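You operate a simulated robot arm through the tools that you are given. There is no shell and no other tool.

The job below is to be done with a simulated two-armed robot. You get a single attempt, and the scene is never put back.

TASK
Warm the island's drying plate to the heat card's setting; once ready, put slide C5 under its lid.
Fine: close the lid and leave the plate on.

The check looks at the end state, three seconds after you hand in, the way a careful person would. Anything else that was tipped, shoved, dropped, spilled or broken makes it a failure. A push-on lid holds only when it is set on centred and level and pressed home; a screw cap is set on level and turned clockwise until tight.

THE ROBOT
Two 6-joint arms with two-finger grippers on one trunk that stands fixed in place. Base frame: the origin is at the foot of the trunk, x ahead of it, y to its left, z up; the work surface is at about z = 0.88. Units: m, rad, N and s.
The left shoulder is at [0.06, 0.143, 0.9], the right one opposite. With the tool pointing down near the work surface each hand reaches from about 0.28 to 0.7 m from the base axis, measured 20 degrees to its own side. Payload 2.45 kg a hand.
The tool frame of a hand sits at the grasp point between the pads (the TCP): z along the fingers, y along the line on which they close. The tips reach 0.026 m beyond it. The gripper opens to 0.096 m. The gripper's body begins 0.069 m behind the TCP.
Orientation is that of the tool frame in the base frame, as [roll, pitch, yaw] about the fixed x, y, z axes, in that order (R = Rz(yaw) Ry(pitch) Rx(roll)). With the fingers straight down and closing along the base's y, the tool's x points along the base's -x, its y along +y and its z along -z.

THE INTERFACE
- The arms move only by the tool send_rows. It takes "left_commands", "right_commands" or both (then of equal length, played together; a hand with none holds still); each is a list of rows, each a list of 6 numbers: the shift along the base's x, y, z in m, then the turn, a rotation vector about the base's x, y, z in rad. In form: [[x, y, z, wx, wy, wz], ...]. A call has 1 to 20 rows; each row shifts and turns the commanded pose from where the row before left it. "left_hand" and "right_hand" are, for a hand that has rows, the finger opening in m, from 0 to 0.096, set as the call begins (left out, the last holds). A row lasts 0.2 s, in which the tool goes at most 0.05 m and 0.15 rad; a call with a longer step from one row to the next is refused whole, and so is a gripper value outside its range. A pose out of reach is approached as far as the arm can. The call stops where the force on the tool passes 40 N (or 10 N more than at its start, if that is more) or the arm is blocked; 0.2 s more then pass. The fingers move at their own pace and stop on an object; they squeeze with about 38 N. The grip force told is the motor's: it shows also when the fingers shut on nothing. Time passes only in rows, and 0.2 s behind the last, so rows that do not move let the fingers close. It gives the time, the measured TCP pose, the force on the tool (base axes), the opening and the grip force at its end, in the units of the frame above (readings bear some noise), with the torque about the TCP (base axes, N m) and any sound that the robot's microphone picked up.
- Cameras (640 x 400 px; columns grow to the right, rows downward): "scene" is now at [0.1311, -0.0104, 1.5042]; the picture's right is [-0.21, -0.98, 0.00], its down [-0.69, 0.15, -0.71] and it looks along [0.69, -0.15, -0.71] (base axes); focal length 306 px, centre (320, 200). "left" rides on the left gripper at [0.082, -0.003, -0.098] in its tool frame; the picture's right is [0.04, 1.00, 0.00], its down [-0.73, 0.03, -0.68] and it looks along [-0.68, 0.03, 0.73] (tool axes); focal length 256 px, centre (320, 200). "right" rides on the right gripper at [0.082, 0.003, -0.098] in its tool frame; the picture's right is [-0.04, 1.00, 0.00], its down [-0.73, -0.03, -0.68] and it looks along [-0.68, -0.03, 0.73] (tool axes); focal length 256 px, centre (320, 200). There is no depth. A picture from a camera that has moved, and an enlarged one, comes with that camera's place and axes in the base frame and with its lens. The place of the scene camera against the robot may be out by one fixed shift of up to 0.018 m in any direction.
- grab_frame(camera): a new picture of that camera. It takes no simulated time.
- move_column(by): slides the trunk up (or, below 0, down) by that many m; the arms and the scene camera ride with it, the base frame stays. It gives what a move gives, with no picture.
- pan_tilt(pan, tilt): turns the head with the scene camera to pan (to the left, within 1.501 rad either way) and tilt (down, from -0.506 to 1.204), counted from straight ahead of the robot. It gives what a move gives.
- enlarge(camera, box): a new picture of the part [left, top, right, bottom] of that camera's present view, enlarged. It takes no simulated time.
- job_done(): hands the job in; it is judged then, once.

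Places have to be worked out from the pictures, the camera data and where the tool is seen. Open the grippers and draw the arms clear of the work before you hand the job in, unless the task says otherwise.

The tools are called after "Call:" as a command line: name --argument value ..., lists and objects as JSON in quotes. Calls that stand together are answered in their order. send_rows: Moves the arms, as the interface text tells. Its arguments: {"type":"object","properties":{"left_commands":{"type":"array"},"left_hand":{"type":"number"},"right_commands":{"type":"array"},"right_hand":{"type":"number"}},"required":[]} The other tools are called the same way: move_column (by) slides the trunk up or down; pan_tilt (pan, tilt) turns the head that bears the scene camera; grab_frame (camera) takes a picture; enlarge (camera, box) takes an enlarged picture of a part of a camera's view; job_done () hands the job in.

At the start:

```text
time_s: 0.0
left_tool_pos: [0.4917, 0.1192, 1.2352]
left_tcp_rot: [3.141, 0.001, -3.139]
left_wrist_force: [0.0, 0.5, -0.4]
left_wrist_torque: [-0.01, -0.01, 0.0]
left_finger_gap: 0.0959
left_finger_force: 0.0
right_tool_pos: [0.4454, -0.3392, 1.2651]
right_tcp_rot: [-3.142, -0.001, 3.141]
right_wrist_force: [0.1, 0.5, 0.6]
right_wrist_torque: [0.0, -0.01, -0.02]
right_finger_gap: 0.0961
right_finger_force: 0.0
trunk travel left (down, up): [-0.525, 0.065]
head pan, tilt: [-0.208, 0.785]
```

scene: 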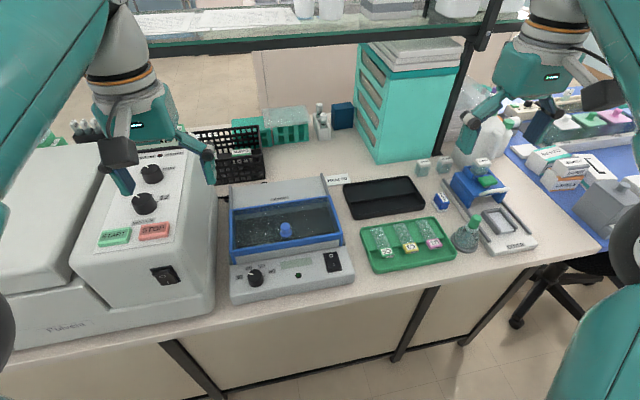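
right: 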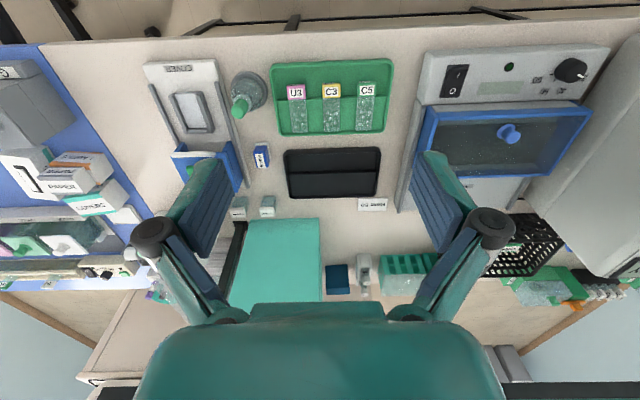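
left: 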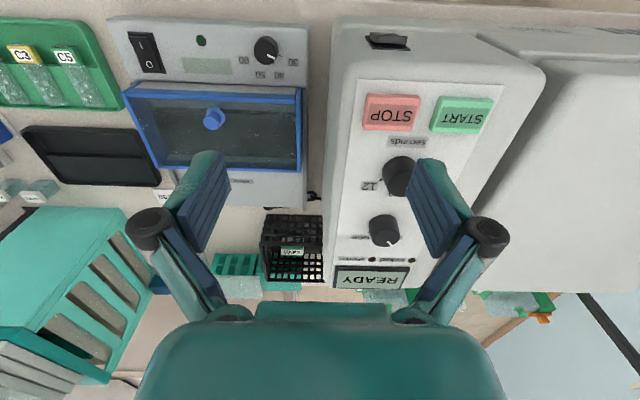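

I begin by looking closely at the plate in the middle, the slide tray, and anything that could be the heat card.

Call:
enlarge --camera "scene" --box '[220, 170, 360, 310]'

Call:
enlarge --camera "scene" --box '[310, 140, 540, 290]'

Call:
enlarge --camera "left" --box '[100, 10, 340, 210]'

Call:
enlarge --camera "right" --box '[240, 40, 440, 220]'

```text
2.86 times, centred on (290, 240) of scene
camera zoom: at [0.1311, -0.0104, 1.5042], right [-0.21, -0.98, 0.0], down [-0.69, 0.15, -0.71], along [0.69, -0.15, -0.71], focal length 876 px, centre (406, 86)
```

zoom: 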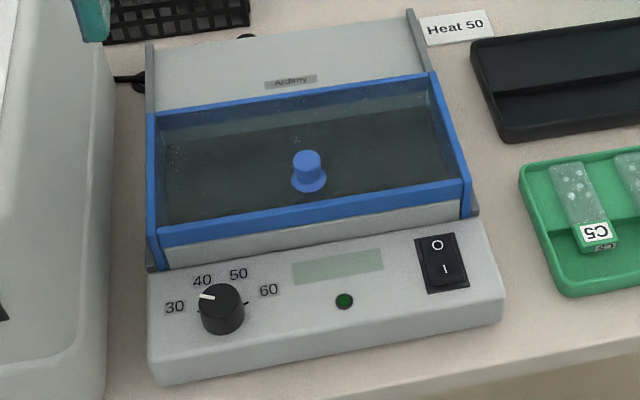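

```text
2.67 times, centred on (425, 215) of scene
camera zoom: at [0.1311, -0.0104, 1.5042], right [-0.21, -0.98, 0.0], down [-0.69, 0.15, -0.71], along [0.69, -0.15, -0.71], focal length 817 px, centre (40, 160)
```

zoom: 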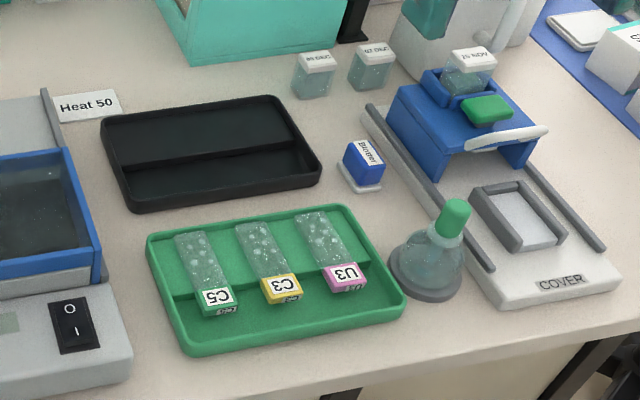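

```text
2.00 times, centred on (220, 110) of left
camera zoom: at [0.4103, 0.116, 1.3329], right [-0.04, 1.0, 0.0], down [0.73, 0.03, 0.68], along [0.68, 0.03, -0.73], focal length 512 px, centre (520, 380)
```

zoom: 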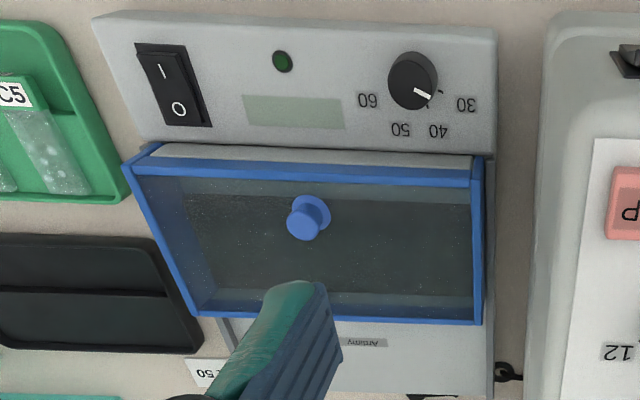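

```text
2.22 times, centred on (340, 130) of right
camera zoom: at [0.364, -0.336, 1.3641], right [0.04, 1.0, 0.0], down [0.73, -0.03, 0.68], along [0.68, -0.03, -0.73], focal length 569 px, centre (276, 356)
```

zoom: 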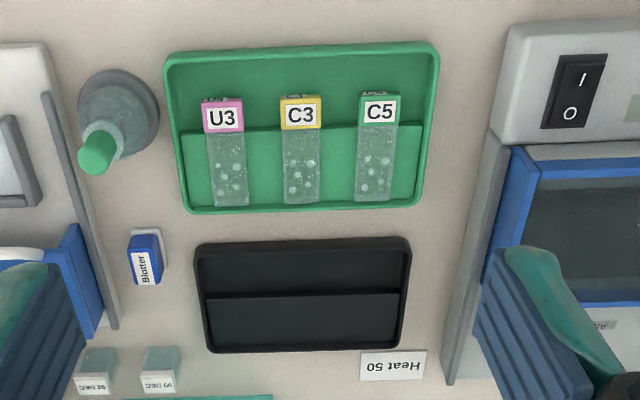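

The plate is in the middle: rocker switch showing O/I, a 30–60 dial pointing around 35, and a blue lid with a knob. The card behind it reads "Heat 50". I look around to check for any other plate or card.

Call:
pan_tilt --pan 0.6 --tilt 0.6

Call:
grab_frame --camera "scene"

Call:
pan_tilt --pan -1.0 --tilt 0.6

Call:
grab_frame --camera "scene"

Call:
pan_tilt --pan -0.1 --tilt 0.95

Call:
grab_frame --camera "scene"

```text
time_s: 1.1
left_tool_pos: [0.4922, 0.1194, 1.235]
left_tcp_rot: [3.14, 0.001, -3.14]
left_wrist_force: [-0.1, -1.0, -0.4]
left_wrist_torque: [-0.03, -0.01, 0.0]
left_finger_gap: 0.0959
left_finger_force: 0.0
right_tool_pos: [0.4448, -0.3399, 1.2667]
right_tcp_rot: [-3.14, 0.002, -3.142]
right_wrist_force: [0.7, 0.0, 0.1]
right_wrist_torque: [0.01, -0.02, 0.0]
right_finger_gap: 0.0958
right_finger_force: 0.0
trunk travel left (down, up): [-0.525, 0.065]
head pan, tilt: [0.6, 0.6]
```

```text
taken
camera scene: at [0.1245, 0.0562, 1.5199], right [0.56, -0.83, 0.0], down [-0.47, -0.32, -0.82], along [0.68, 0.47, -0.57], focal length 306 px, centre (320, 200)
```

scene: 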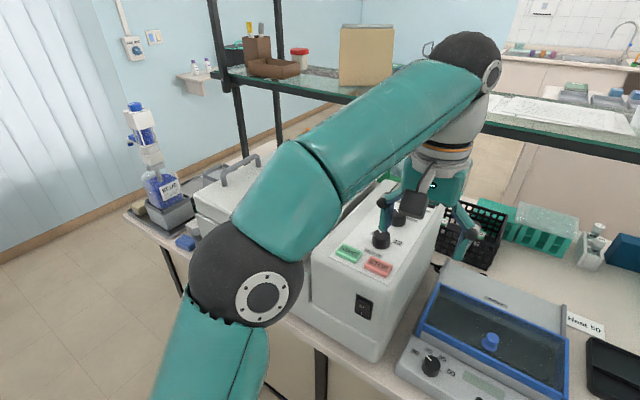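

```text
time_s: 2.8
left_tool_pos: [0.492, 0.1195, 1.2353]
left_tcp_rot: [-3.141, -0.001, -3.139]
left_wrist_force: [-0.1, -0.1, 0.0]
left_wrist_torque: [-0.01, 0.01, 0.02]
left_finger_gap: 0.0959
left_finger_force: 0.1
right_tool_pos: [0.4459, -0.3406, 1.2665]
right_tcp_rot: [-3.141, 0.001, -3.141]
right_wrist_force: [0.1, -0.2, 0.4]
right_wrist_torque: [-0.03, 0.01, -0.04]
right_finger_gap: 0.0958
right_finger_force: 0.0
trunk travel left (down, up): [-0.525, 0.065]
head pan, tilt: [-1.0, 0.6]
```

```text
taken
camera scene: at [0.0993, -0.068, 1.5199], right [-0.84, -0.54, 0.0], down [-0.31, 0.48, -0.82], along [0.45, -0.69, -0.57], focal length 306 px, centre (320, 200)
```

scene: 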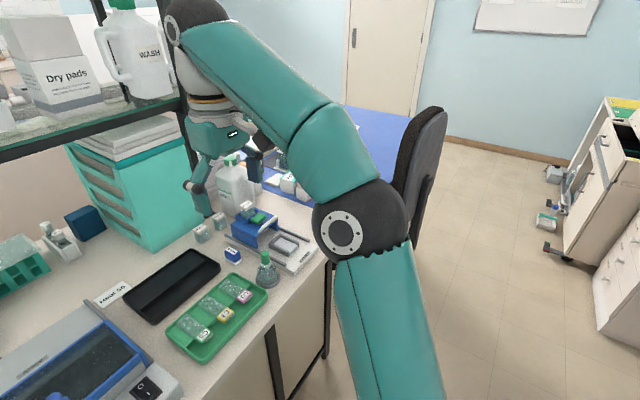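

```text
time_s: 4.0
left_tool_pos: [0.4915, 0.1193, 1.2346]
left_tcp_rot: [-3.141, -0.001, -3.14]
left_wrist_force: [-0.5, 0.0, 0.2]
left_wrist_torque: [-0.05, -0.03, 0.03]
left_finger_gap: 0.0958
left_finger_force: 0.1
right_tool_pos: [0.4454, -0.3389, 1.2675]
right_tcp_rot: [-3.141, 0.0, -3.141]
right_wrist_force: [-0.3, 0.2, -1.1]
right_wrist_torque: [0.01, -0.03, -0.01]
right_finger_gap: 0.0959
right_finger_force: 0.0
trunk travel left (down, up): [-0.525, 0.065]
head pan, tilt: [-0.099, 0.949]
```

```text
taken
camera scene: at [0.1239, -0.001, 1.4915], right [-0.1, -0.99, 0.0], down [-0.81, 0.08, -0.58], along [0.58, -0.06, -0.81], focal length 306 px, centre (320, 200)
```

scene: 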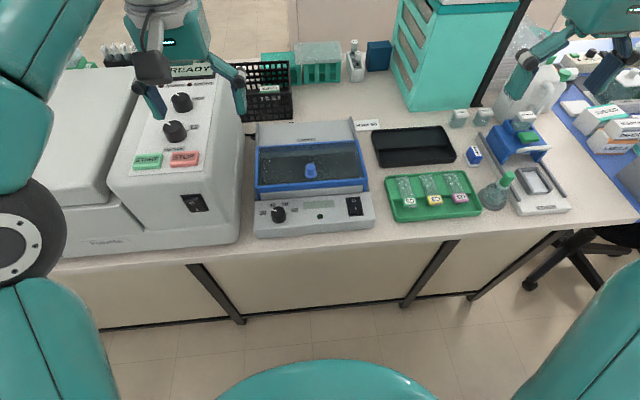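

Only one drying plate and one heat card (50) are visible. I enlarge the controls and lid from this steeper angle.

Call:
enlarge --camera "scene" --box '[245, 110, 385, 245]'

Call:
enlarge --camera "scene" --box '[250, 185, 380, 240]'

Call:
enlarge --camera "scene" --box '[360, 110, 500, 225]'

Call:
enlarge --camera "left" --box '[110, 10, 330, 100]'

```text
2.96 times, centred on (315, 178) of scene
camera zoom: at [0.1239, -0.001, 1.4915], right [-0.1, -0.99, 0.0], down [-0.81, 0.08, -0.58], along [0.58, -0.06, -0.81], focal length 908 px, centre (335, 267)
```

zoom: 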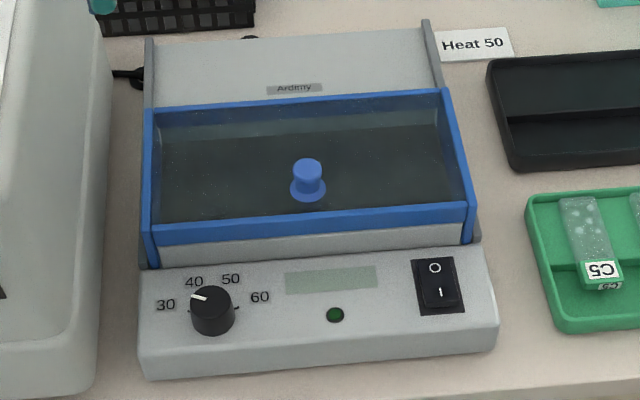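

```text
4.92 times, centred on (315, 212) of scene
camera zoom: at [0.1239, -0.001, 1.4915], right [-0.1, -0.99, 0.0], down [-0.81, 0.08, -0.58], along [0.58, -0.06, -0.81], focal length 1509 px, centre (345, 138)
```

zoom: 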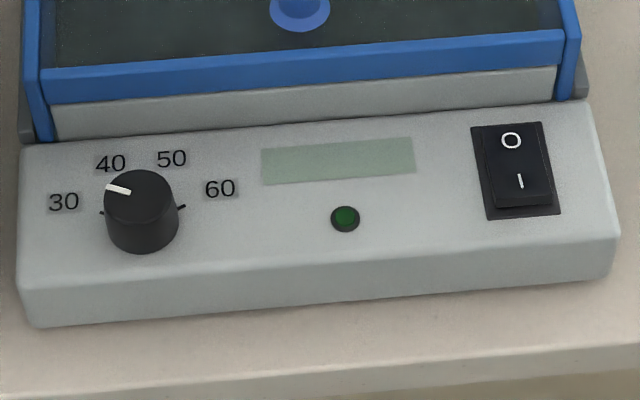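

```text
3.48 times, centred on (430, 168) of scene
camera zoom: at [0.1239, -0.001, 1.4915], right [-0.1, -0.99, 0.0], down [-0.81, 0.08, -0.58], along [0.58, -0.06, -0.81], focal length 1066 px, centre (-63, 313)
```

zoom: 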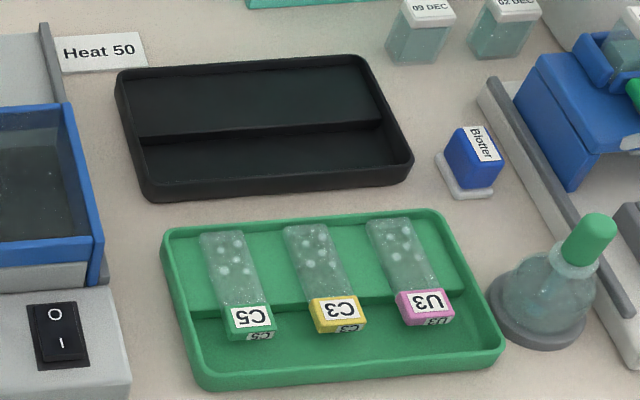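

```text
2.91 times, centred on (220, 55) of left
camera zoom: at [0.4102, 0.116, 1.3334], right [-0.04, 1.0, 0.0], down [0.73, 0.03, 0.68], along [0.68, 0.03, -0.73], focal length 745 px, centre (611, 622)
```

zoom: 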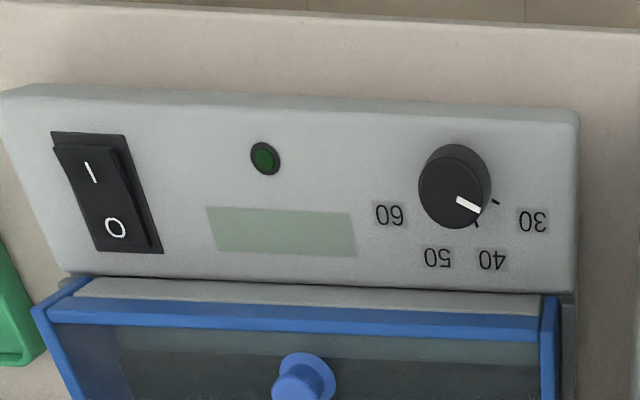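

The switch is at O with the I side toward me, LED dark, and the dial pointer between 30 and 40. I bring the left hand lower and nearer to triangulate the controls.

Call:
send_rows --left_commands '[[-0.02, -0.025, -0.02, 0, 0, 0], [-0.02, -0.025, -0.02, 0, 0, 0], [-0.02, -0.025, -0.02, 0, 0, 0], [-0.02, -0.025, -0.02, 0, 0, 0]]' --left_hand 0.0

Call:
grab_frame --camera "left"

Call:
enlarge --camera "left" --box '[180, 0, 480, 187.5]'

```text
time_s: 5.0
left_tool_pos: [0.4122, 0.0162, 1.1553]
left_tcp_rot: [-3.14, 0.001, -3.137]
left_wrist_force: [-0.5, 0.4, 0.0]
left_wrist_torque: [0.0, 0.02, 0.03]
left_finger_gap: 0.0
left_finger_force: 28.7
right_tool_pos: [0.445, -0.3401, 1.2667]
right_tcp_rot: [-3.14, 0.001, 3.141]
right_wrist_force: [0.0, -0.2, -0.6]
right_wrist_torque: [0.0, -0.01, 0.0]
right_finger_gap: 0.0961
right_finger_force: 0.0
trunk travel left (down, up): [-0.525, 0.065]
head pan, tilt: [-0.099, 0.949]
```

```text
taken
camera left: at [0.3309, 0.013, 1.2543], right [-0.04, 1.0, 0.0], down [0.73, 0.03, 0.68], along [0.68, 0.03, -0.73], focal length 256 px, centre (320, 200)
```

left: 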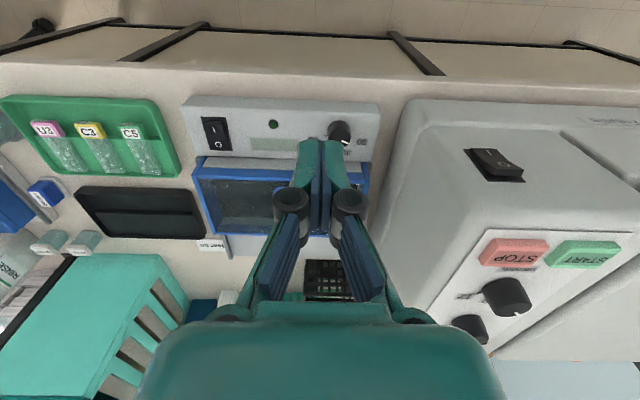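

```text
2.13 times, centred on (330, 94) of left
camera zoom: at [0.3309, 0.013, 1.2543], right [-0.04, 1.0, 0.0], down [0.73, 0.03, 0.68], along [0.68, 0.03, -0.73], focal length 546 px, centre (299, 427)
```

zoom: 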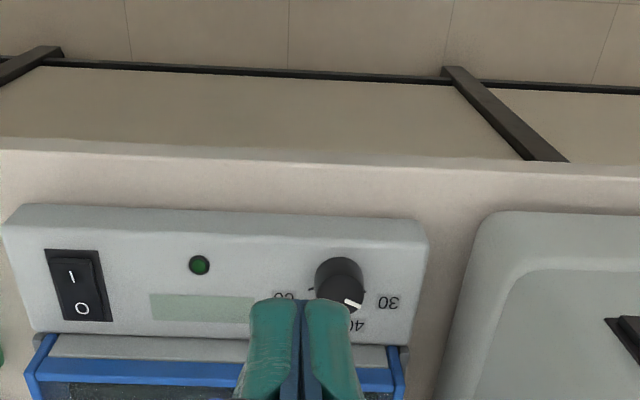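

Triangulating from the two left views, I put the rocker's I at about (0.504, -0.124, 0.935) and the LED at (0.496, -0.044, 0.927). I move the closed left fingertips above the I side.

Call:
send_rows --left_commands '[[0.017, -0.028, -0.023, 0, 0, 0], [0.017, -0.028, -0.023, 0, 0, 0], [0.017, -0.028, -0.023, 0, 0, 0], [0.017, -0.028, -0.023, 0, 0, 0], [0.017, -0.028, -0.023, 0, 0, 0]]' --left_hand 0.0

Call:
grab_frame --camera "left"

Call:
enlarge --camera "scene" --box '[245, 110, 405, 245]'

```text
time_s: 6.2
left_tool_pos: [0.5038, -0.1136, 1.0458]
left_tcp_rot: [-3.128, 0.01, -3.122]
left_wrist_force: [0.2, 0.2, 0.2]
left_wrist_torque: [-0.01, 0.06, 0.01]
left_finger_gap: 0.0003
left_finger_force: 28.1
right_tool_pos: [0.4455, -0.3393, 1.268]
right_tcp_rot: [3.142, -0.002, 3.141]
right_wrist_force: [1.1, 0.3, 0.2]
right_wrist_torque: [-0.02, 0.0, 0.03]
right_finger_gap: 0.0959
right_finger_force: 0.0
trunk travel left (down, up): [-0.525, 0.065]
head pan, tilt: [-0.099, 0.949]
```

```text
taken
camera left: at [0.4217, -0.1173, 1.1441], right [-0.06, 1.0, -0.01], down [0.73, 0.05, 0.68], along [0.68, 0.03, -0.73], focal length 256 px, centre (320, 200)
```

left: 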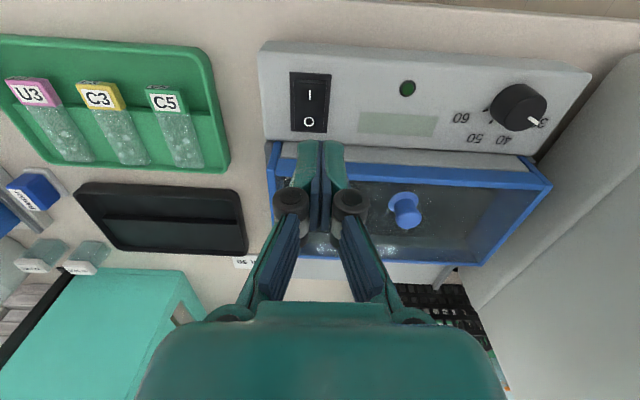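

```text
2.96 times, centred on (325, 178) of scene
camera zoom: at [0.1249, -0.0007, 1.4929], right [-0.1, -1.0, 0.0], down [-0.81, 0.08, -0.58], along [0.58, -0.06, -0.81], focal length 908 px, centre (305, 267)
```

zoom: 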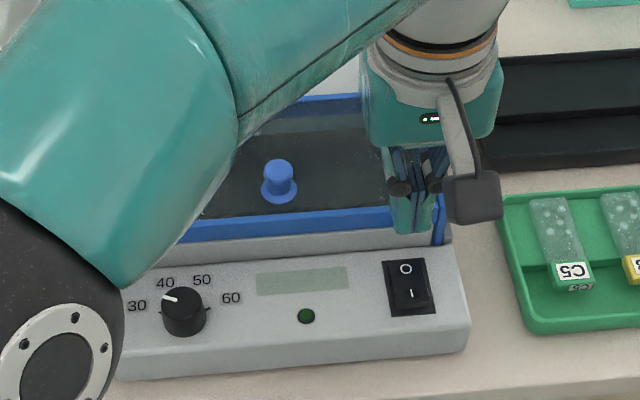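

The pose reads slightly short of my command; I let it settle one row to see whether it's lag.

Call:
send_rows --left_commands '[[0, 0, 0, 0, 0, 0], [0, 0, 0, 0, 0, 0]]'

Call:
enlarge --camera "left" --box '[240, 30, 400, 140]'

```text
time_s: 6.8
left_tool_pos: [0.5029, -0.1134, 1.0436]
left_tcp_rot: [-3.13, 0.009, -3.122]
left_wrist_force: [-0.7, 1.0, 0.8]
left_wrist_torque: [-0.01, 0.0, -0.02]
left_finger_gap: 0.0
left_finger_force: 28.5
right_tool_pos: [0.4448, -0.3397, 1.2672]
right_tcp_rot: [3.141, -0.001, 3.141]
right_wrist_force: [-0.8, 0.2, -0.4]
right_wrist_torque: [-0.03, -0.02, -0.01]
right_finger_gap: 0.0961
right_finger_force: 0.0
trunk travel left (down, up): [-0.525, 0.065]
head pan, tilt: [-0.099, 0.949]
```

```text
3.64 times, centred on (320, 85) of left
camera zoom: at [0.4208, -0.1173, 1.1421], right [-0.06, 1.0, -0.01], down [0.73, 0.05, 0.68], along [0.68, 0.03, -0.73], focal length 931 px, centre (320, 618)
```

zoom: 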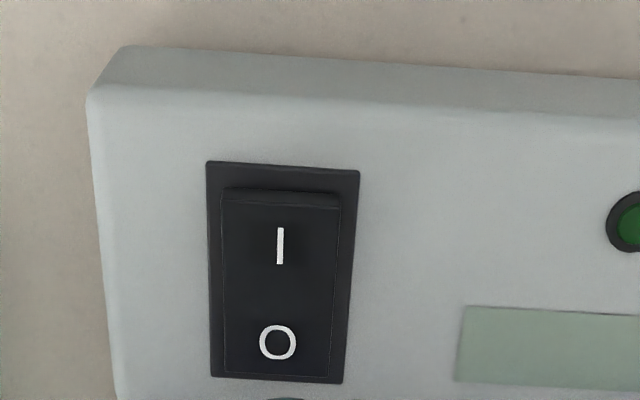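

The left arm cannot quite reach across to the switch, so the right hand will press it. I take the left hand back to above the dial and look at it there.

Call:
send_rows --left_commands '[[-0.008, 0.04, 0.015, 0, 0, 0], [-0.008, 0.04, 0.01, 0, 0, 0], [-0.008, 0.04, 0.01, 0, 0, 0], [-0.008, 0.04, 0.01, 0, 0, 0], [0, 0.01, 0, 0, 0, 0], [0, 0, 0, 0, 0, 0]]' --left_hand 0.096

Call:
grab_frame --camera "left"

Call:
enlarge --camera "left" --box '[220, 50, 400, 162.5]'

```text
time_s: 8.2
left_tool_pos: [0.4643, 0.0485, 1.0832]
left_tcp_rot: [3.141, 0.0, -3.141]
left_wrist_force: [0.4, 0.6, -0.4]
left_wrist_torque: [0.01, -0.01, 0.0]
left_finger_gap: 0.096
left_finger_force: 0.1
right_tool_pos: [0.445, -0.3389, 1.2664]
right_tcp_rot: [3.141, 0.0, 3.14]
right_wrist_force: [-0.9, 0.5, -0.5]
right_wrist_torque: [-0.05, -0.04, -0.02]
right_finger_gap: 0.0961
right_finger_force: 0.0
trunk travel left (down, up): [-0.525, 0.065]
head pan, tilt: [-0.099, 0.949]
```

```text
taken
camera left: at [0.383, 0.0458, 1.183], right [-0.04, 1.0, 0.0], down [0.73, 0.03, 0.68], along [0.68, 0.03, -0.73], focal length 256 px, centre (320, 200)
```

left: 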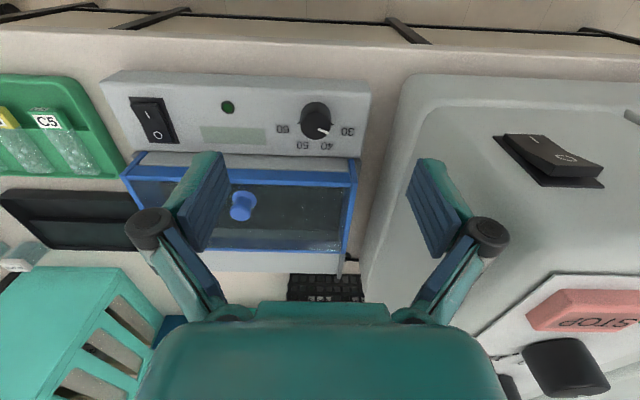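

```text
3.56 times, centred on (310, 106) of left
camera zoom: at [0.383, 0.0458, 1.183], right [-0.04, 1.0, 0.0], down [0.73, 0.03, 0.68], along [0.68, 0.03, -0.73], focal length 910 px, centre (356, 533)
```

zoom: 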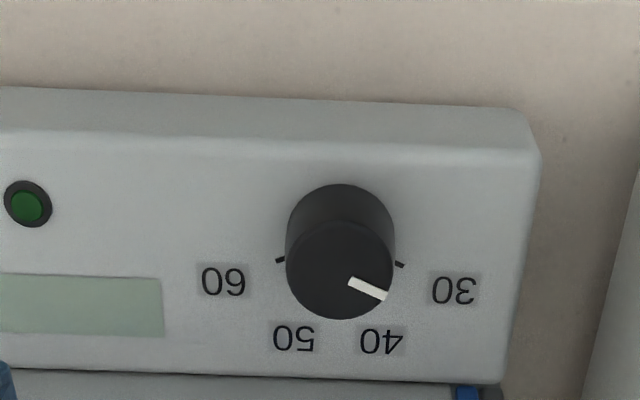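

The dial is seen clearly now; I zoom more to read the pointer angle and knob centre exactly.

Call:
enlarge --camera "left" --box '[270, 90, 366, 150]'

Call:
enlarge --camera "scene" --box '[250, 190, 314, 230]'

```text
6.67 times, centred on (318, 120) of left
camera zoom: at [0.383, 0.0458, 1.183], right [-0.04, 1.0, 0.0], down [0.73, 0.03, 0.68], along [0.68, 0.03, -0.73], focal length 1707 px, centre (333, 733)
```

zoom: 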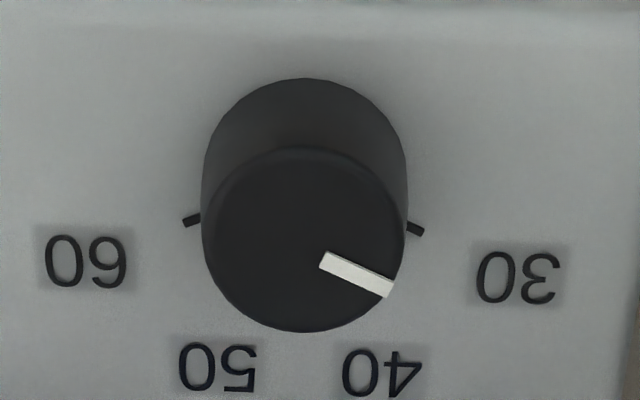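

```text
10.00 times, centred on (282, 210) of scene
camera zoom: at [0.1235, -0.0008, 1.4915], right [-0.1, -1.0, 0.0], down [-0.81, 0.08, -0.58], along [0.58, -0.06, -0.81], focal length 3065 px, centre (700, 100)
```

zoom: 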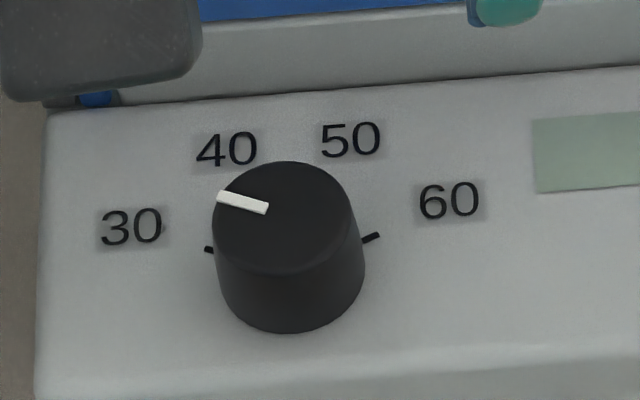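

The dial knob measures about 30 mm across, centred near (0.501, 0.047), top at z≈0.950, pointer at the 30 mark. First power: I lift the left hand aside and bring the closed right fingers above the I side of the rocker.

Call:
send_rows --left_commands '[[-0.005, 0.017, 0.04, 0, 0, 0], [-0.005, 0.017, 0.04, 0, 0, 0], [-0.005, 0.017, 0.04, 0, 0, 0], [0, 0, 0, 0, 0, 0], [0, 0, 0, 0, 0, 0], [0, 0, 0, 0, 0, 0], [0, 0, 0, 0, 0, 0], [0, 0, 0, 0, 0, 0], [0, 0, 0, 0, 0, 0]]' --right_commands '[[0.0063, 0.0269, -0.027, 0, 0, 0], [0.0063, 0.0269, -0.027, 0, 0, 0], [0.0063, 0.0269, -0.027, 0, 0, 0], [0.0063, 0.0269, -0.027, 0, 0, 0], [0.0063, 0.0269, -0.027, 0, 0, 0], [0.0063, 0.0269, -0.027, 0, 0, 0], [0.0063, 0.0269, -0.027, 0, 0, 0], [0.0063, 0.0269, -0.027, 0, 0, 0], [0, 0, 0, 0, 0, 0]]' --right_hand 0.0

Call:
grab_frame --camera "right"

Call:
grab_frame --camera "scene"

```text
time_s: 10.2
left_tool_pos: [0.4497, 0.1022, 1.2045]
left_tcp_rot: [-3.141, 0.001, -3.139]
left_wrist_force: [0.4, -0.2, -0.5]
left_wrist_torque: [0.04, -0.01, 0.01]
left_finger_gap: 0.0961
left_finger_force: 0.0
right_tool_pos: [0.4968, -0.1217, 1.0504]
right_tcp_rot: [-3.141, 0.0, 3.141]
right_wrist_force: [0.6, -1.0, 0.5]
right_wrist_torque: [0.03, 0.0, 0.01]
right_finger_gap: 0.0
right_finger_force: 28.6
trunk travel left (down, up): [-0.525, 0.065]
head pan, tilt: [-0.099, 0.949]
```

```text
taken
camera right: at [0.4157, -0.1184, 1.1484], right [0.04, 1.0, 0.0], down [0.73, -0.03, 0.68], along [0.68, -0.03, -0.73], focal length 256 px, centre (320, 200)
```

right: 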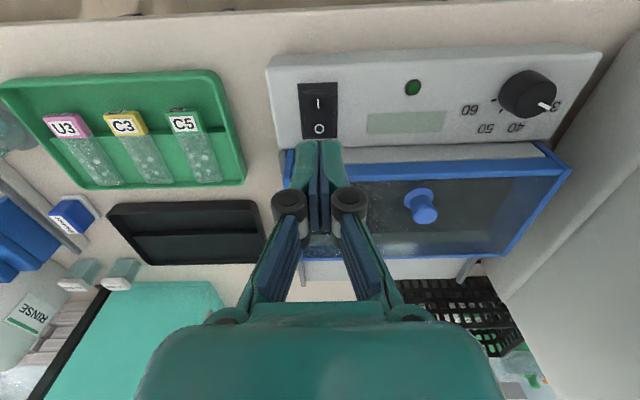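

```text
taken
camera scene: at [0.1233, -0.0012, 1.4916], right [-0.1, -1.0, 0.0], down [-0.81, 0.08, -0.58], along [0.58, -0.06, -0.81], focal length 306 px, centre (320, 200)
```

scene: 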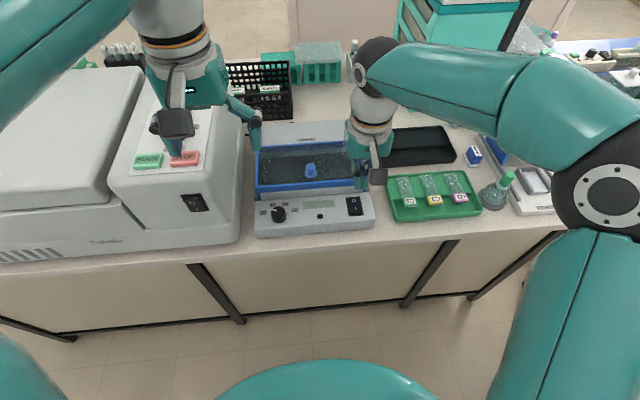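

Aligned over the I side at (0.497, -0.122). I descend quickly, then in small steps until the rocker clicks.

Call:
send_rows --right_commands '[[0, -0.001, -0.035, 0, 0, 0], [0, -0.001, -0.035, 0, 0, 0], [0, 0, -0.01, 0, 0, 0], [0, 0, -0.005, 0, 0, 0], [0, 0, -0.004, 0, 0, 0], [0, 0, -0.004, 0, 0, 0]]'

Call:
enlarge --camera "scene" --box '[250, 170, 390, 240]'

```text
time_s: 11.6
left_tool_pos: [0.4503, 0.1042, 1.205]
left_tcp_rot: [3.14, -0.001, -3.14]
left_wrist_force: [0.1, 0.6, -0.2]
left_wrist_torque: [0.03, 0.02, -0.01]
left_finger_gap: 0.0961
left_finger_force: 0.1
right_tool_pos: [0.496, -0.1275, 0.958]
right_tcp_rot: [3.141, -0.001, 3.141]
right_wrist_force: [-0.7, -0.5, 3.3]
right_wrist_torque: [-0.04, 0.0, 0.02]
right_finger_gap: 0.0058
right_finger_force: 28.1
trunk travel left (down, up): [-0.525, 0.065]
head pan, tilt: [-0.099, 0.949]
```

```text
4.57 times, centred on (320, 205) of scene
camera zoom: at [0.1234, -0.0008, 1.4916], right [-0.1, -1.0, 0.0], down [-0.81, 0.08, -0.58], along [0.58, -0.06, -0.81], focal length 1401 px, centre (320, 177)
```

zoom: 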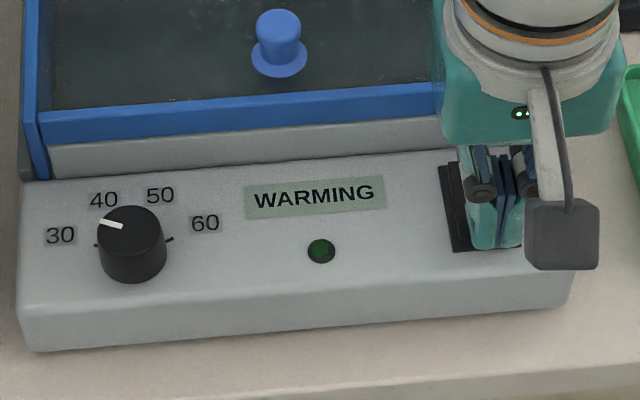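

The display reads WARMING, so the switch is on. I lift the right hand straight up and away to the right.

Call:
send_rows --right_commands '[[0, 0, 0.03, 0, 0, 0], [0, 0, 0.045, 0, 0, 0], [0, -0.02, 0.04, 0, 0, 0], [0, -0.045, 0.01, 0, 0, 0], [0, -0.045, 0, 0, 0, 0], [0, -0.03, 0, 0, 0, 0]]' --right_hand 0.0

Call:
enlarge --camera "scene" --box '[250, 110, 390, 240]'

```text
time_s: 13.0
left_tool_pos: [0.4513, 0.1028, 1.2051]
left_tcp_rot: [3.14, 0.0, -3.139]
left_wrist_force: [0.5, -0.2, -0.2]
left_wrist_torque: [0.02, -0.04, 0.02]
left_finger_gap: 0.0959
left_finger_force: 0.0
right_tool_pos: [0.4949, -0.2661, 1.0847]
right_tcp_rot: [3.139, -0.002, -3.14]
right_wrist_force: [-0.3, 0.1, 0.6]
right_wrist_torque: [-0.03, 0.02, -0.02]
right_finger_gap: 0.0001
right_finger_force: 28.5
trunk travel left (down, up): [-0.525, 0.065]
head pan, tilt: [-0.099, 0.949]
```

```text
3.08 times, centred on (320, 175) of scene
camera zoom: at [0.1239, -0.0015, 1.4915], right [-0.1, -1.0, 0.0], down [-0.81, 0.08, -0.58], along [0.58, -0.06, -0.81], focal length 943 px, centre (320, 277)
```

zoom: 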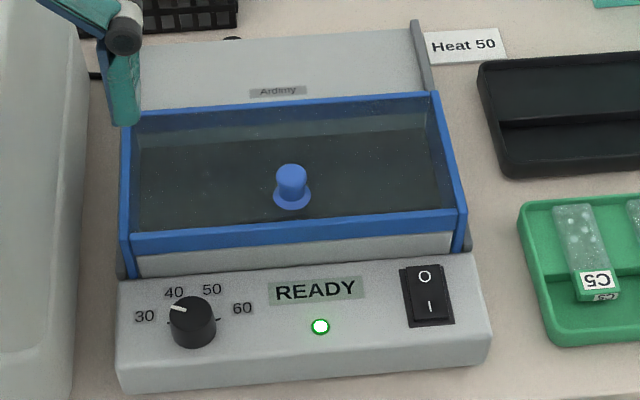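

Display is READY at the present 30 setting with the LED lit. Now I bring the left hand over the dial, turned 0.75 rad counter-clockwise so I have room to turn the knob clockwise to 50.

Call:
send_rows --left_commands '[[0.01, -0.011, -0.03, 0, 0, 0.15], [0.01, -0.011, -0.035, 0, 0, 0.15], [0.01, -0.011, -0.035, 0, 0, 0.15], [0.01, -0.011, -0.035, 0, 0, 0.15], [0.01, -0.011, -0.035, 0, 0, 0.15], [0, 0, 0, 0, 0, 0]]' --left_hand 0.07

Call:
grab_frame --camera "left"

Call:
grab_frame --camera "scene"

```text
time_s: 14.4
left_tool_pos: [0.4984, 0.045, 1.0354]
left_tcp_rot: [3.141, -0.001, -2.386]
left_wrist_force: [0.1, 1.0, 1.2]
left_wrist_torque: [0.01, 0.0, -0.02]
left_finger_gap: 0.07
left_finger_force: 0.0
right_tool_pos: [0.4944, -0.265, 1.0845]
right_tcp_rot: [-3.142, 0.0, -3.141]
right_wrist_force: [-0.6, 0.5, 0.2]
right_wrist_torque: [0.01, -0.05, 0.0]
right_finger_gap: 0.0
right_finger_force: 28.6
trunk travel left (down, up): [-0.525, 0.065]
head pan, tilt: [-0.099, 0.949]
```

```text
taken
camera left: at [0.4417, -0.0138, 1.1344], right [-0.71, 0.7, 0.0], down [0.51, 0.52, 0.68], along [0.48, 0.48, -0.73], focal length 256 px, centre (320, 200)
```

left: 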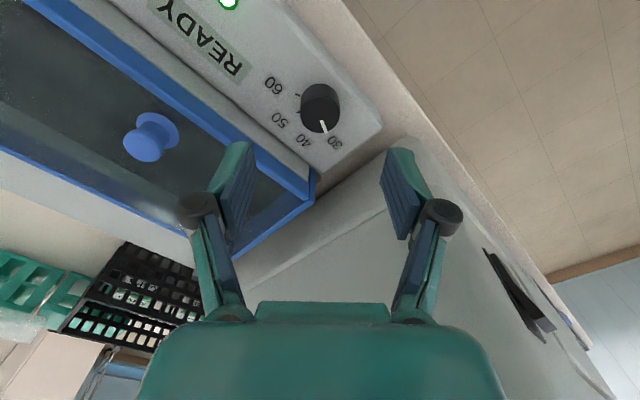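

```text
taken
camera scene: at [0.1233, -0.0006, 1.4916], right [-0.1, -1.0, 0.0], down [-0.81, 0.08, -0.58], along [0.58, -0.06, -0.81], focal length 306 px, centre (320, 200)
```

scene: 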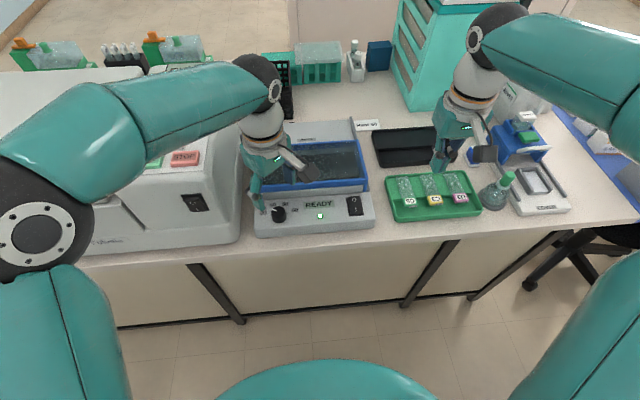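

The hand sits above the dial; I zoom on the knob from this angle to refine its centre.

Call:
enlarge --camera "left" --box '[256, 70, 384, 150]'

```text
5.00 times, centred on (320, 110) of left
camera zoom: at [0.4417, -0.0138, 1.1344], right [-0.71, 0.7, 0.0], down [0.51, 0.52, 0.68], along [0.48, 0.48, -0.73], focal length 1280 px, centre (320, 650)
```

zoom: 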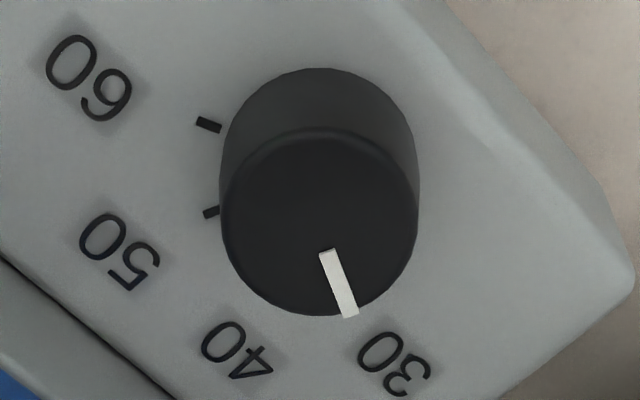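

Two views agree: knob centre (0.501, 0.046), pointer at the 30 mark. I lower the open fingers around the knob, tips staying above the panel.

Call:
send_rows --left_commands '[[0.0025, 0.0005, -0.035, 0, 0, 0], [0, 0, -0.03, 0, 0, 0], [0, 0, -0.01, 0, 0, 0], [0, 0, 0, 0, 0, 0]]' --left_hand 0.05

Call:
grab_frame --camera "left"

Call:
enlarge --camera "scene" --box '[180, 110, 390, 240]'

```text
time_s: 15.4
left_tool_pos: [0.5011, 0.046, 0.9585]
left_tcp_rot: [-3.141, -0.002, -2.389]
left_wrist_force: [-0.2, -0.5, 0.7]
left_wrist_torque: [0.03, -0.01, -0.02]
left_finger_gap: 0.05
left_finger_force: 0.1
right_tool_pos: [0.4943, -0.2648, 1.0831]
right_tcp_rot: [-3.141, 0.0, 3.14]
right_wrist_force: [0.1, -0.3, -0.5]
right_wrist_torque: [-0.04, -0.04, 0.02]
right_finger_gap: 0.0
right_finger_force: 28.4
trunk travel left (down, up): [-0.525, 0.065]
head pan, tilt: [-0.099, 0.949]
```

```text
taken
camera left: at [0.4445, -0.0115, 1.0577], right [-0.71, 0.7, 0.0], down [0.52, 0.52, 0.68], along [0.48, 0.48, -0.73], focal length 256 px, centre (320, 200)
```

left: 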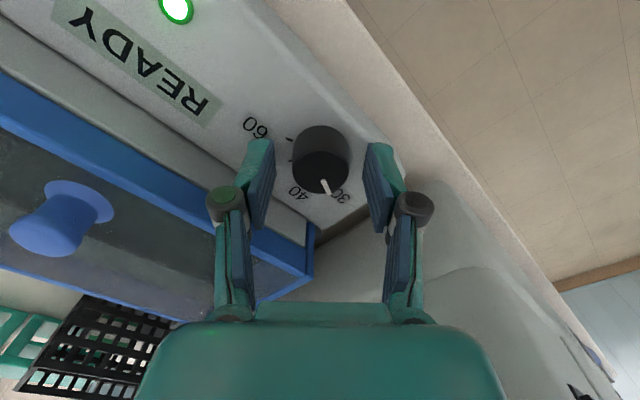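

```text
3.05 times, centred on (285, 175) of scene
camera zoom: at [0.1239, -0.0009, 1.4915], right [-0.1, -1.0, 0.0], down [-0.81, 0.08, -0.58], along [0.58, -0.06, -0.81], focal length 934 px, centre (427, 276)
```

zoom: 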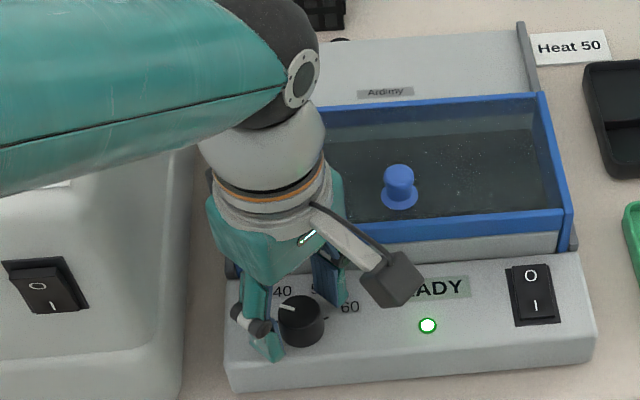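

The fingers straddle the knob evenly. I close on it and check the grip.

Call:
send_rows --left_commands '[[0, 0, 0, 0, 0, 0], [0, 0, 0, 0, 0, 0]]' --left_hand 0.0

```text
time_s: 16.0
left_tool_pos: [0.5012, 0.0467, 0.9584]
left_tcp_rot: [3.139, 0.0, -2.389]
left_wrist_force: [-0.9, 1.2, -2.4]
left_wrist_torque: [0.15, -0.04, -0.02]
left_finger_gap: 0.0308
left_finger_force: 45.4
right_tool_pos: [0.4949, -0.2642, 1.0835]
right_tcp_rot: [-3.141, -0.001, 3.141]
right_wrist_force: [-0.5, -0.1, 0.3]
right_wrist_torque: [0.0, 0.0, -0.01]
right_finger_gap: 0.0
right_finger_force: 28.9
trunk travel left (down, up): [-0.525, 0.065]
head pan, tilt: [-0.099, 0.949]
```

Gripped at 0.031 m. I turn clockwise (seen from above) about 1.4 rad, from 30 toward 50.

Call:
send_rows --left_commands '[[0, 0, 0, 0, 0, -0.14], [0, 0, 0, 0, 0, -0.14], [0, 0, 0, 0, 0, -0.14], [0, 0, 0, 0, 0, -0.14], [0, 0, 0, 0, 0, -0.14], [0, 0, 0, 0, 0, -0.14], [0, 0, 0, 0, 0, -0.14], [0, 0, 0, 0, 0, -0.14], [0, 0, 0, 0, 0, -0.14], [0, 0, 0, 0, 0, -0.14], [0, 0, 0, 0, 0, 0]]'

Call:
grab_frame --camera "left"

Call:
enlarge --camera "scene" --box '[240, 150, 390, 240]'

```text
time_s: 18.4
left_tool_pos: [0.5023, 0.0464, 0.9591]
left_tcp_rot: [-3.139, -0.003, 2.492]
left_wrist_force: [-7.4, -0.4, -13.9]
left_wrist_torque: [-0.16, -0.02, -0.01]
left_finger_gap: 0.0308
left_finger_force: 45.2
right_tool_pos: [0.4958, -0.2641, 1.0842]
right_tcp_rot: [3.141, 0.0, -3.141]
right_wrist_force: [0.2, -0.1, 0.2]
right_wrist_torque: [0.02, -0.03, -0.01]
right_finger_gap: 0.0
right_finger_force: 28.4
trunk travel left (down, up): [-0.525, 0.065]
head pan, tilt: [-0.099, 0.949]
```

```text
taken
camera left: at [0.4352, 0.0925, 1.0581], right [0.57, 0.82, 0.0], down [0.6, -0.42, 0.68], along [0.55, -0.39, -0.74], focal length 256 px, centre (320, 200)
```

left: 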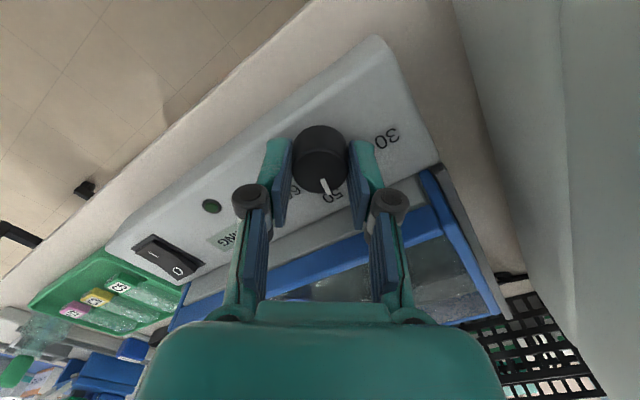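

```text
4.27 times, centred on (315, 195) of scene
camera zoom: at [0.1239, -0.0008, 1.4914], right [-0.1, -1.0, 0.0], down [-0.81, 0.08, -0.58], along [0.58, -0.06, -0.81], focal length 1308 px, centre (341, 221)
```

zoom: 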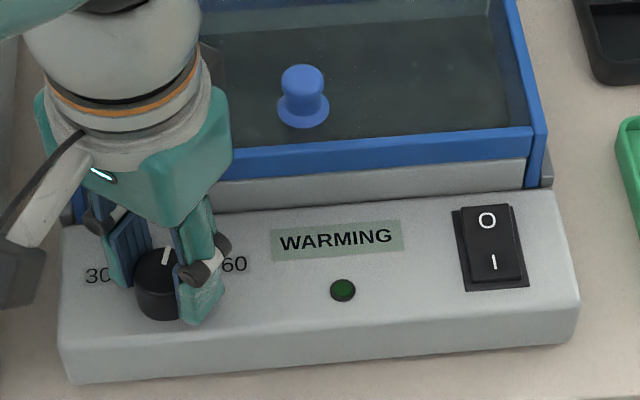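

It turned and the plate shows WARMING again. I zoom in to compare pointer and the 50 mark before letting go.

Call:
enlarge --camera "left" --box '[260, 110, 420, 210]'

Call:
enlarge --camera "scene" --box '[245, 190, 309, 230]'

```text
4.00 times, centred on (340, 160) of left
camera zoom: at [0.4352, 0.0925, 1.0581], right [0.57, 0.82, 0.0], down [0.6, -0.42, 0.68], along [0.55, -0.39, -0.74], focal length 1024 px, centre (240, 360)
```

zoom: 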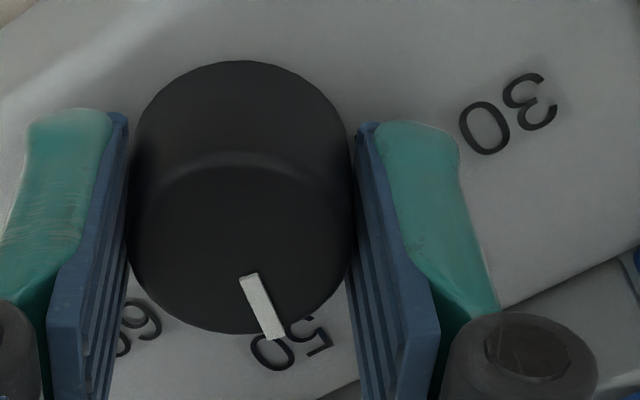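

```text
10.00 times, centred on (277, 210) of scene
camera zoom: at [0.1239, -0.0008, 1.4914], right [-0.1, -1.0, 0.0], down [-0.81, 0.08, -0.58], along [0.58, -0.06, -0.81], focal length 3065 px, centre (750, 100)
```

zoom: 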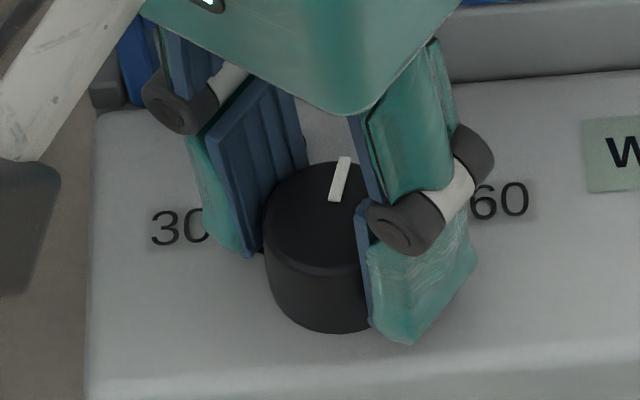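

The pointer is at roughly -17.6° azimuth while the 50 mark sits near -21°. I turn a little further, then let go and rise to check it against the tick.

Call:
send_rows --left_commands '[[0, 0, 0, 0, 0, -0.055], [0, 0, 0, 0, 0, 0]]'

Call:
send_rows --left_commands '[[0, 0, 0, 0, 0, 0], [0, 0, 0, 0, 0, 0]]' --left_hand 0.05

Call:
send_rows --left_commands '[[0, 0, 0.03, 0, 0, 0], [0, 0, 0.04, 0, 0, 0.1], [-0.01, 0, 0.04, 0, 0, 0.15], [-0.01, 0, 0.01, 0, 0, 0.15], [0, 0, 0, 0, 0, 0.15], [0, 0, 0, 0, 0, 0.15], [0, 0, 0, 0, 0, 0]]' --left_hand 0.09

Call:
grab_frame --camera "left"

Call:
enlarge --camera "left" --box '[240, 70, 400, 170]'

Call:
enlarge --camera "scene" --box '[245, 190, 309, 230]'

```text
time_s: 19.0
left_tool_pos: [0.502, 0.0453, 0.959]
left_tcp_rot: [-3.14, -0.002, 2.439]
left_wrist_force: [-7.5, -1.2, -15.4]
left_wrist_torque: [0.08, 0.53, -0.05]
left_finger_gap: 0.0307
left_finger_force: 44.6
right_tool_pos: [0.4961, -0.2654, 1.0845]
right_tcp_rot: [3.14, -0.001, 3.14]
right_wrist_force: [0.8, 0.2, 0.6]
right_wrist_torque: [0.03, 0.0, 0.02]
right_finger_gap: 0.0
right_finger_force: 28.8
trunk travel left (down, up): [-0.525, 0.065]
head pan, tilt: [-0.099, 0.949]
```

```text
time_s: 19.6
left_tool_pos: [0.5026, 0.0457, 0.9594]
left_tcp_rot: [-3.141, 0.001, 2.439]
left_wrist_force: [0.8, 0.3, -1.2]
left_wrist_torque: [0.02, 0.0, -0.01]
left_finger_gap: 0.0501
left_finger_force: 0.1
right_tool_pos: [0.4953, -0.265, 1.0836]
right_tcp_rot: [3.14, 0.0, 3.141]
right_wrist_force: [-0.3, -0.4, -0.3]
right_wrist_torque: [0.0, 0.0, 0.02]
right_finger_gap: 0.0
right_finger_force: 29.1
trunk travel left (down, up): [-0.525, 0.065]
head pan, tilt: [-0.099, 0.949]
```

```text
time_s: 21.2
left_tool_pos: [0.4806, 0.0467, 1.0799]
left_tcp_rot: [3.141, 0.0, 3.141]
left_wrist_force: [0.7, -0.5, -0.4]
left_wrist_torque: [0.01, -0.02, -0.01]
left_finger_gap: 0.0902
left_finger_force: 0.1
right_tool_pos: [0.496, -0.2654, 1.0837]
right_tcp_rot: [3.141, 0.0, -3.141]
right_wrist_force: [0.5, -0.1, -0.3]
right_wrist_torque: [0.02, 0.01, -0.03]
right_finger_gap: 0.0001
right_finger_force: 28.4
trunk travel left (down, up): [-0.525, 0.065]
head pan, tilt: [-0.099, 0.949]
```

```text
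taken
camera left: at [0.4, 0.0437, 1.1784], right [-0.04, 1.0, 0.0], down [0.73, 0.03, 0.68], along [0.68, 0.03, -0.73], focal length 256 px, centre (320, 200)
```

left: 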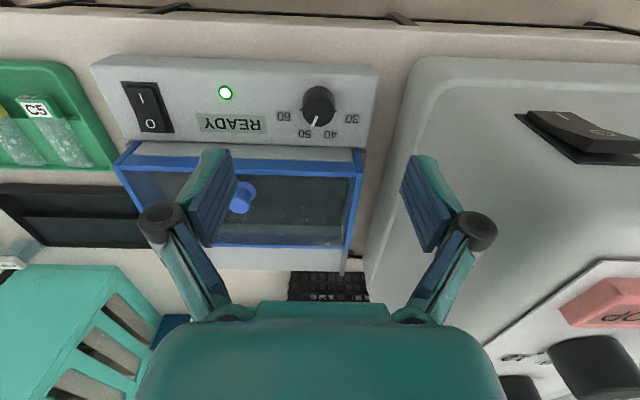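

```text
4.00 times, centred on (320, 120) of left
camera zoom: at [0.4, 0.0437, 1.1784], right [-0.04, 1.0, 0.0], down [0.73, 0.03, 0.68], along [0.68, 0.03, -0.73], focal length 1024 px, centre (320, 520)
```

zoom: 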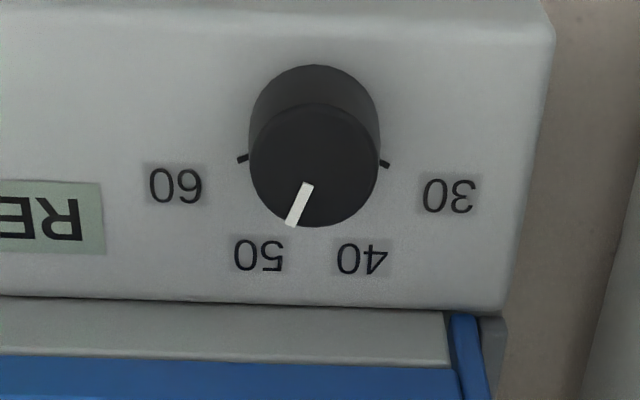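

```text
10.00 times, centred on (277, 210) of scene
camera zoom: at [0.124, -0.0009, 1.4915], right [-0.1, -1.0, 0.0], down [-0.81, 0.08, -0.58], along [0.58, -0.06, -0.81], focal length 3065 px, centre (750, 100)
```

zoom: 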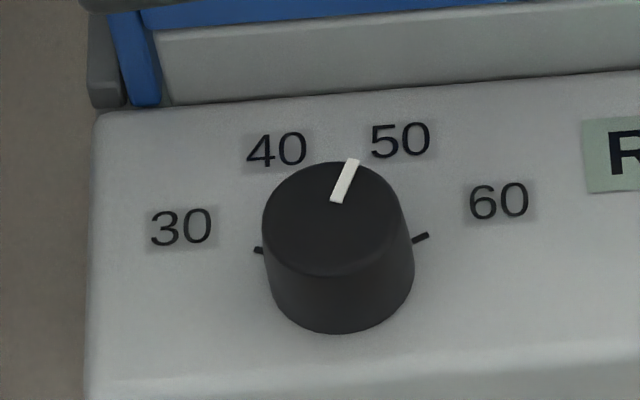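

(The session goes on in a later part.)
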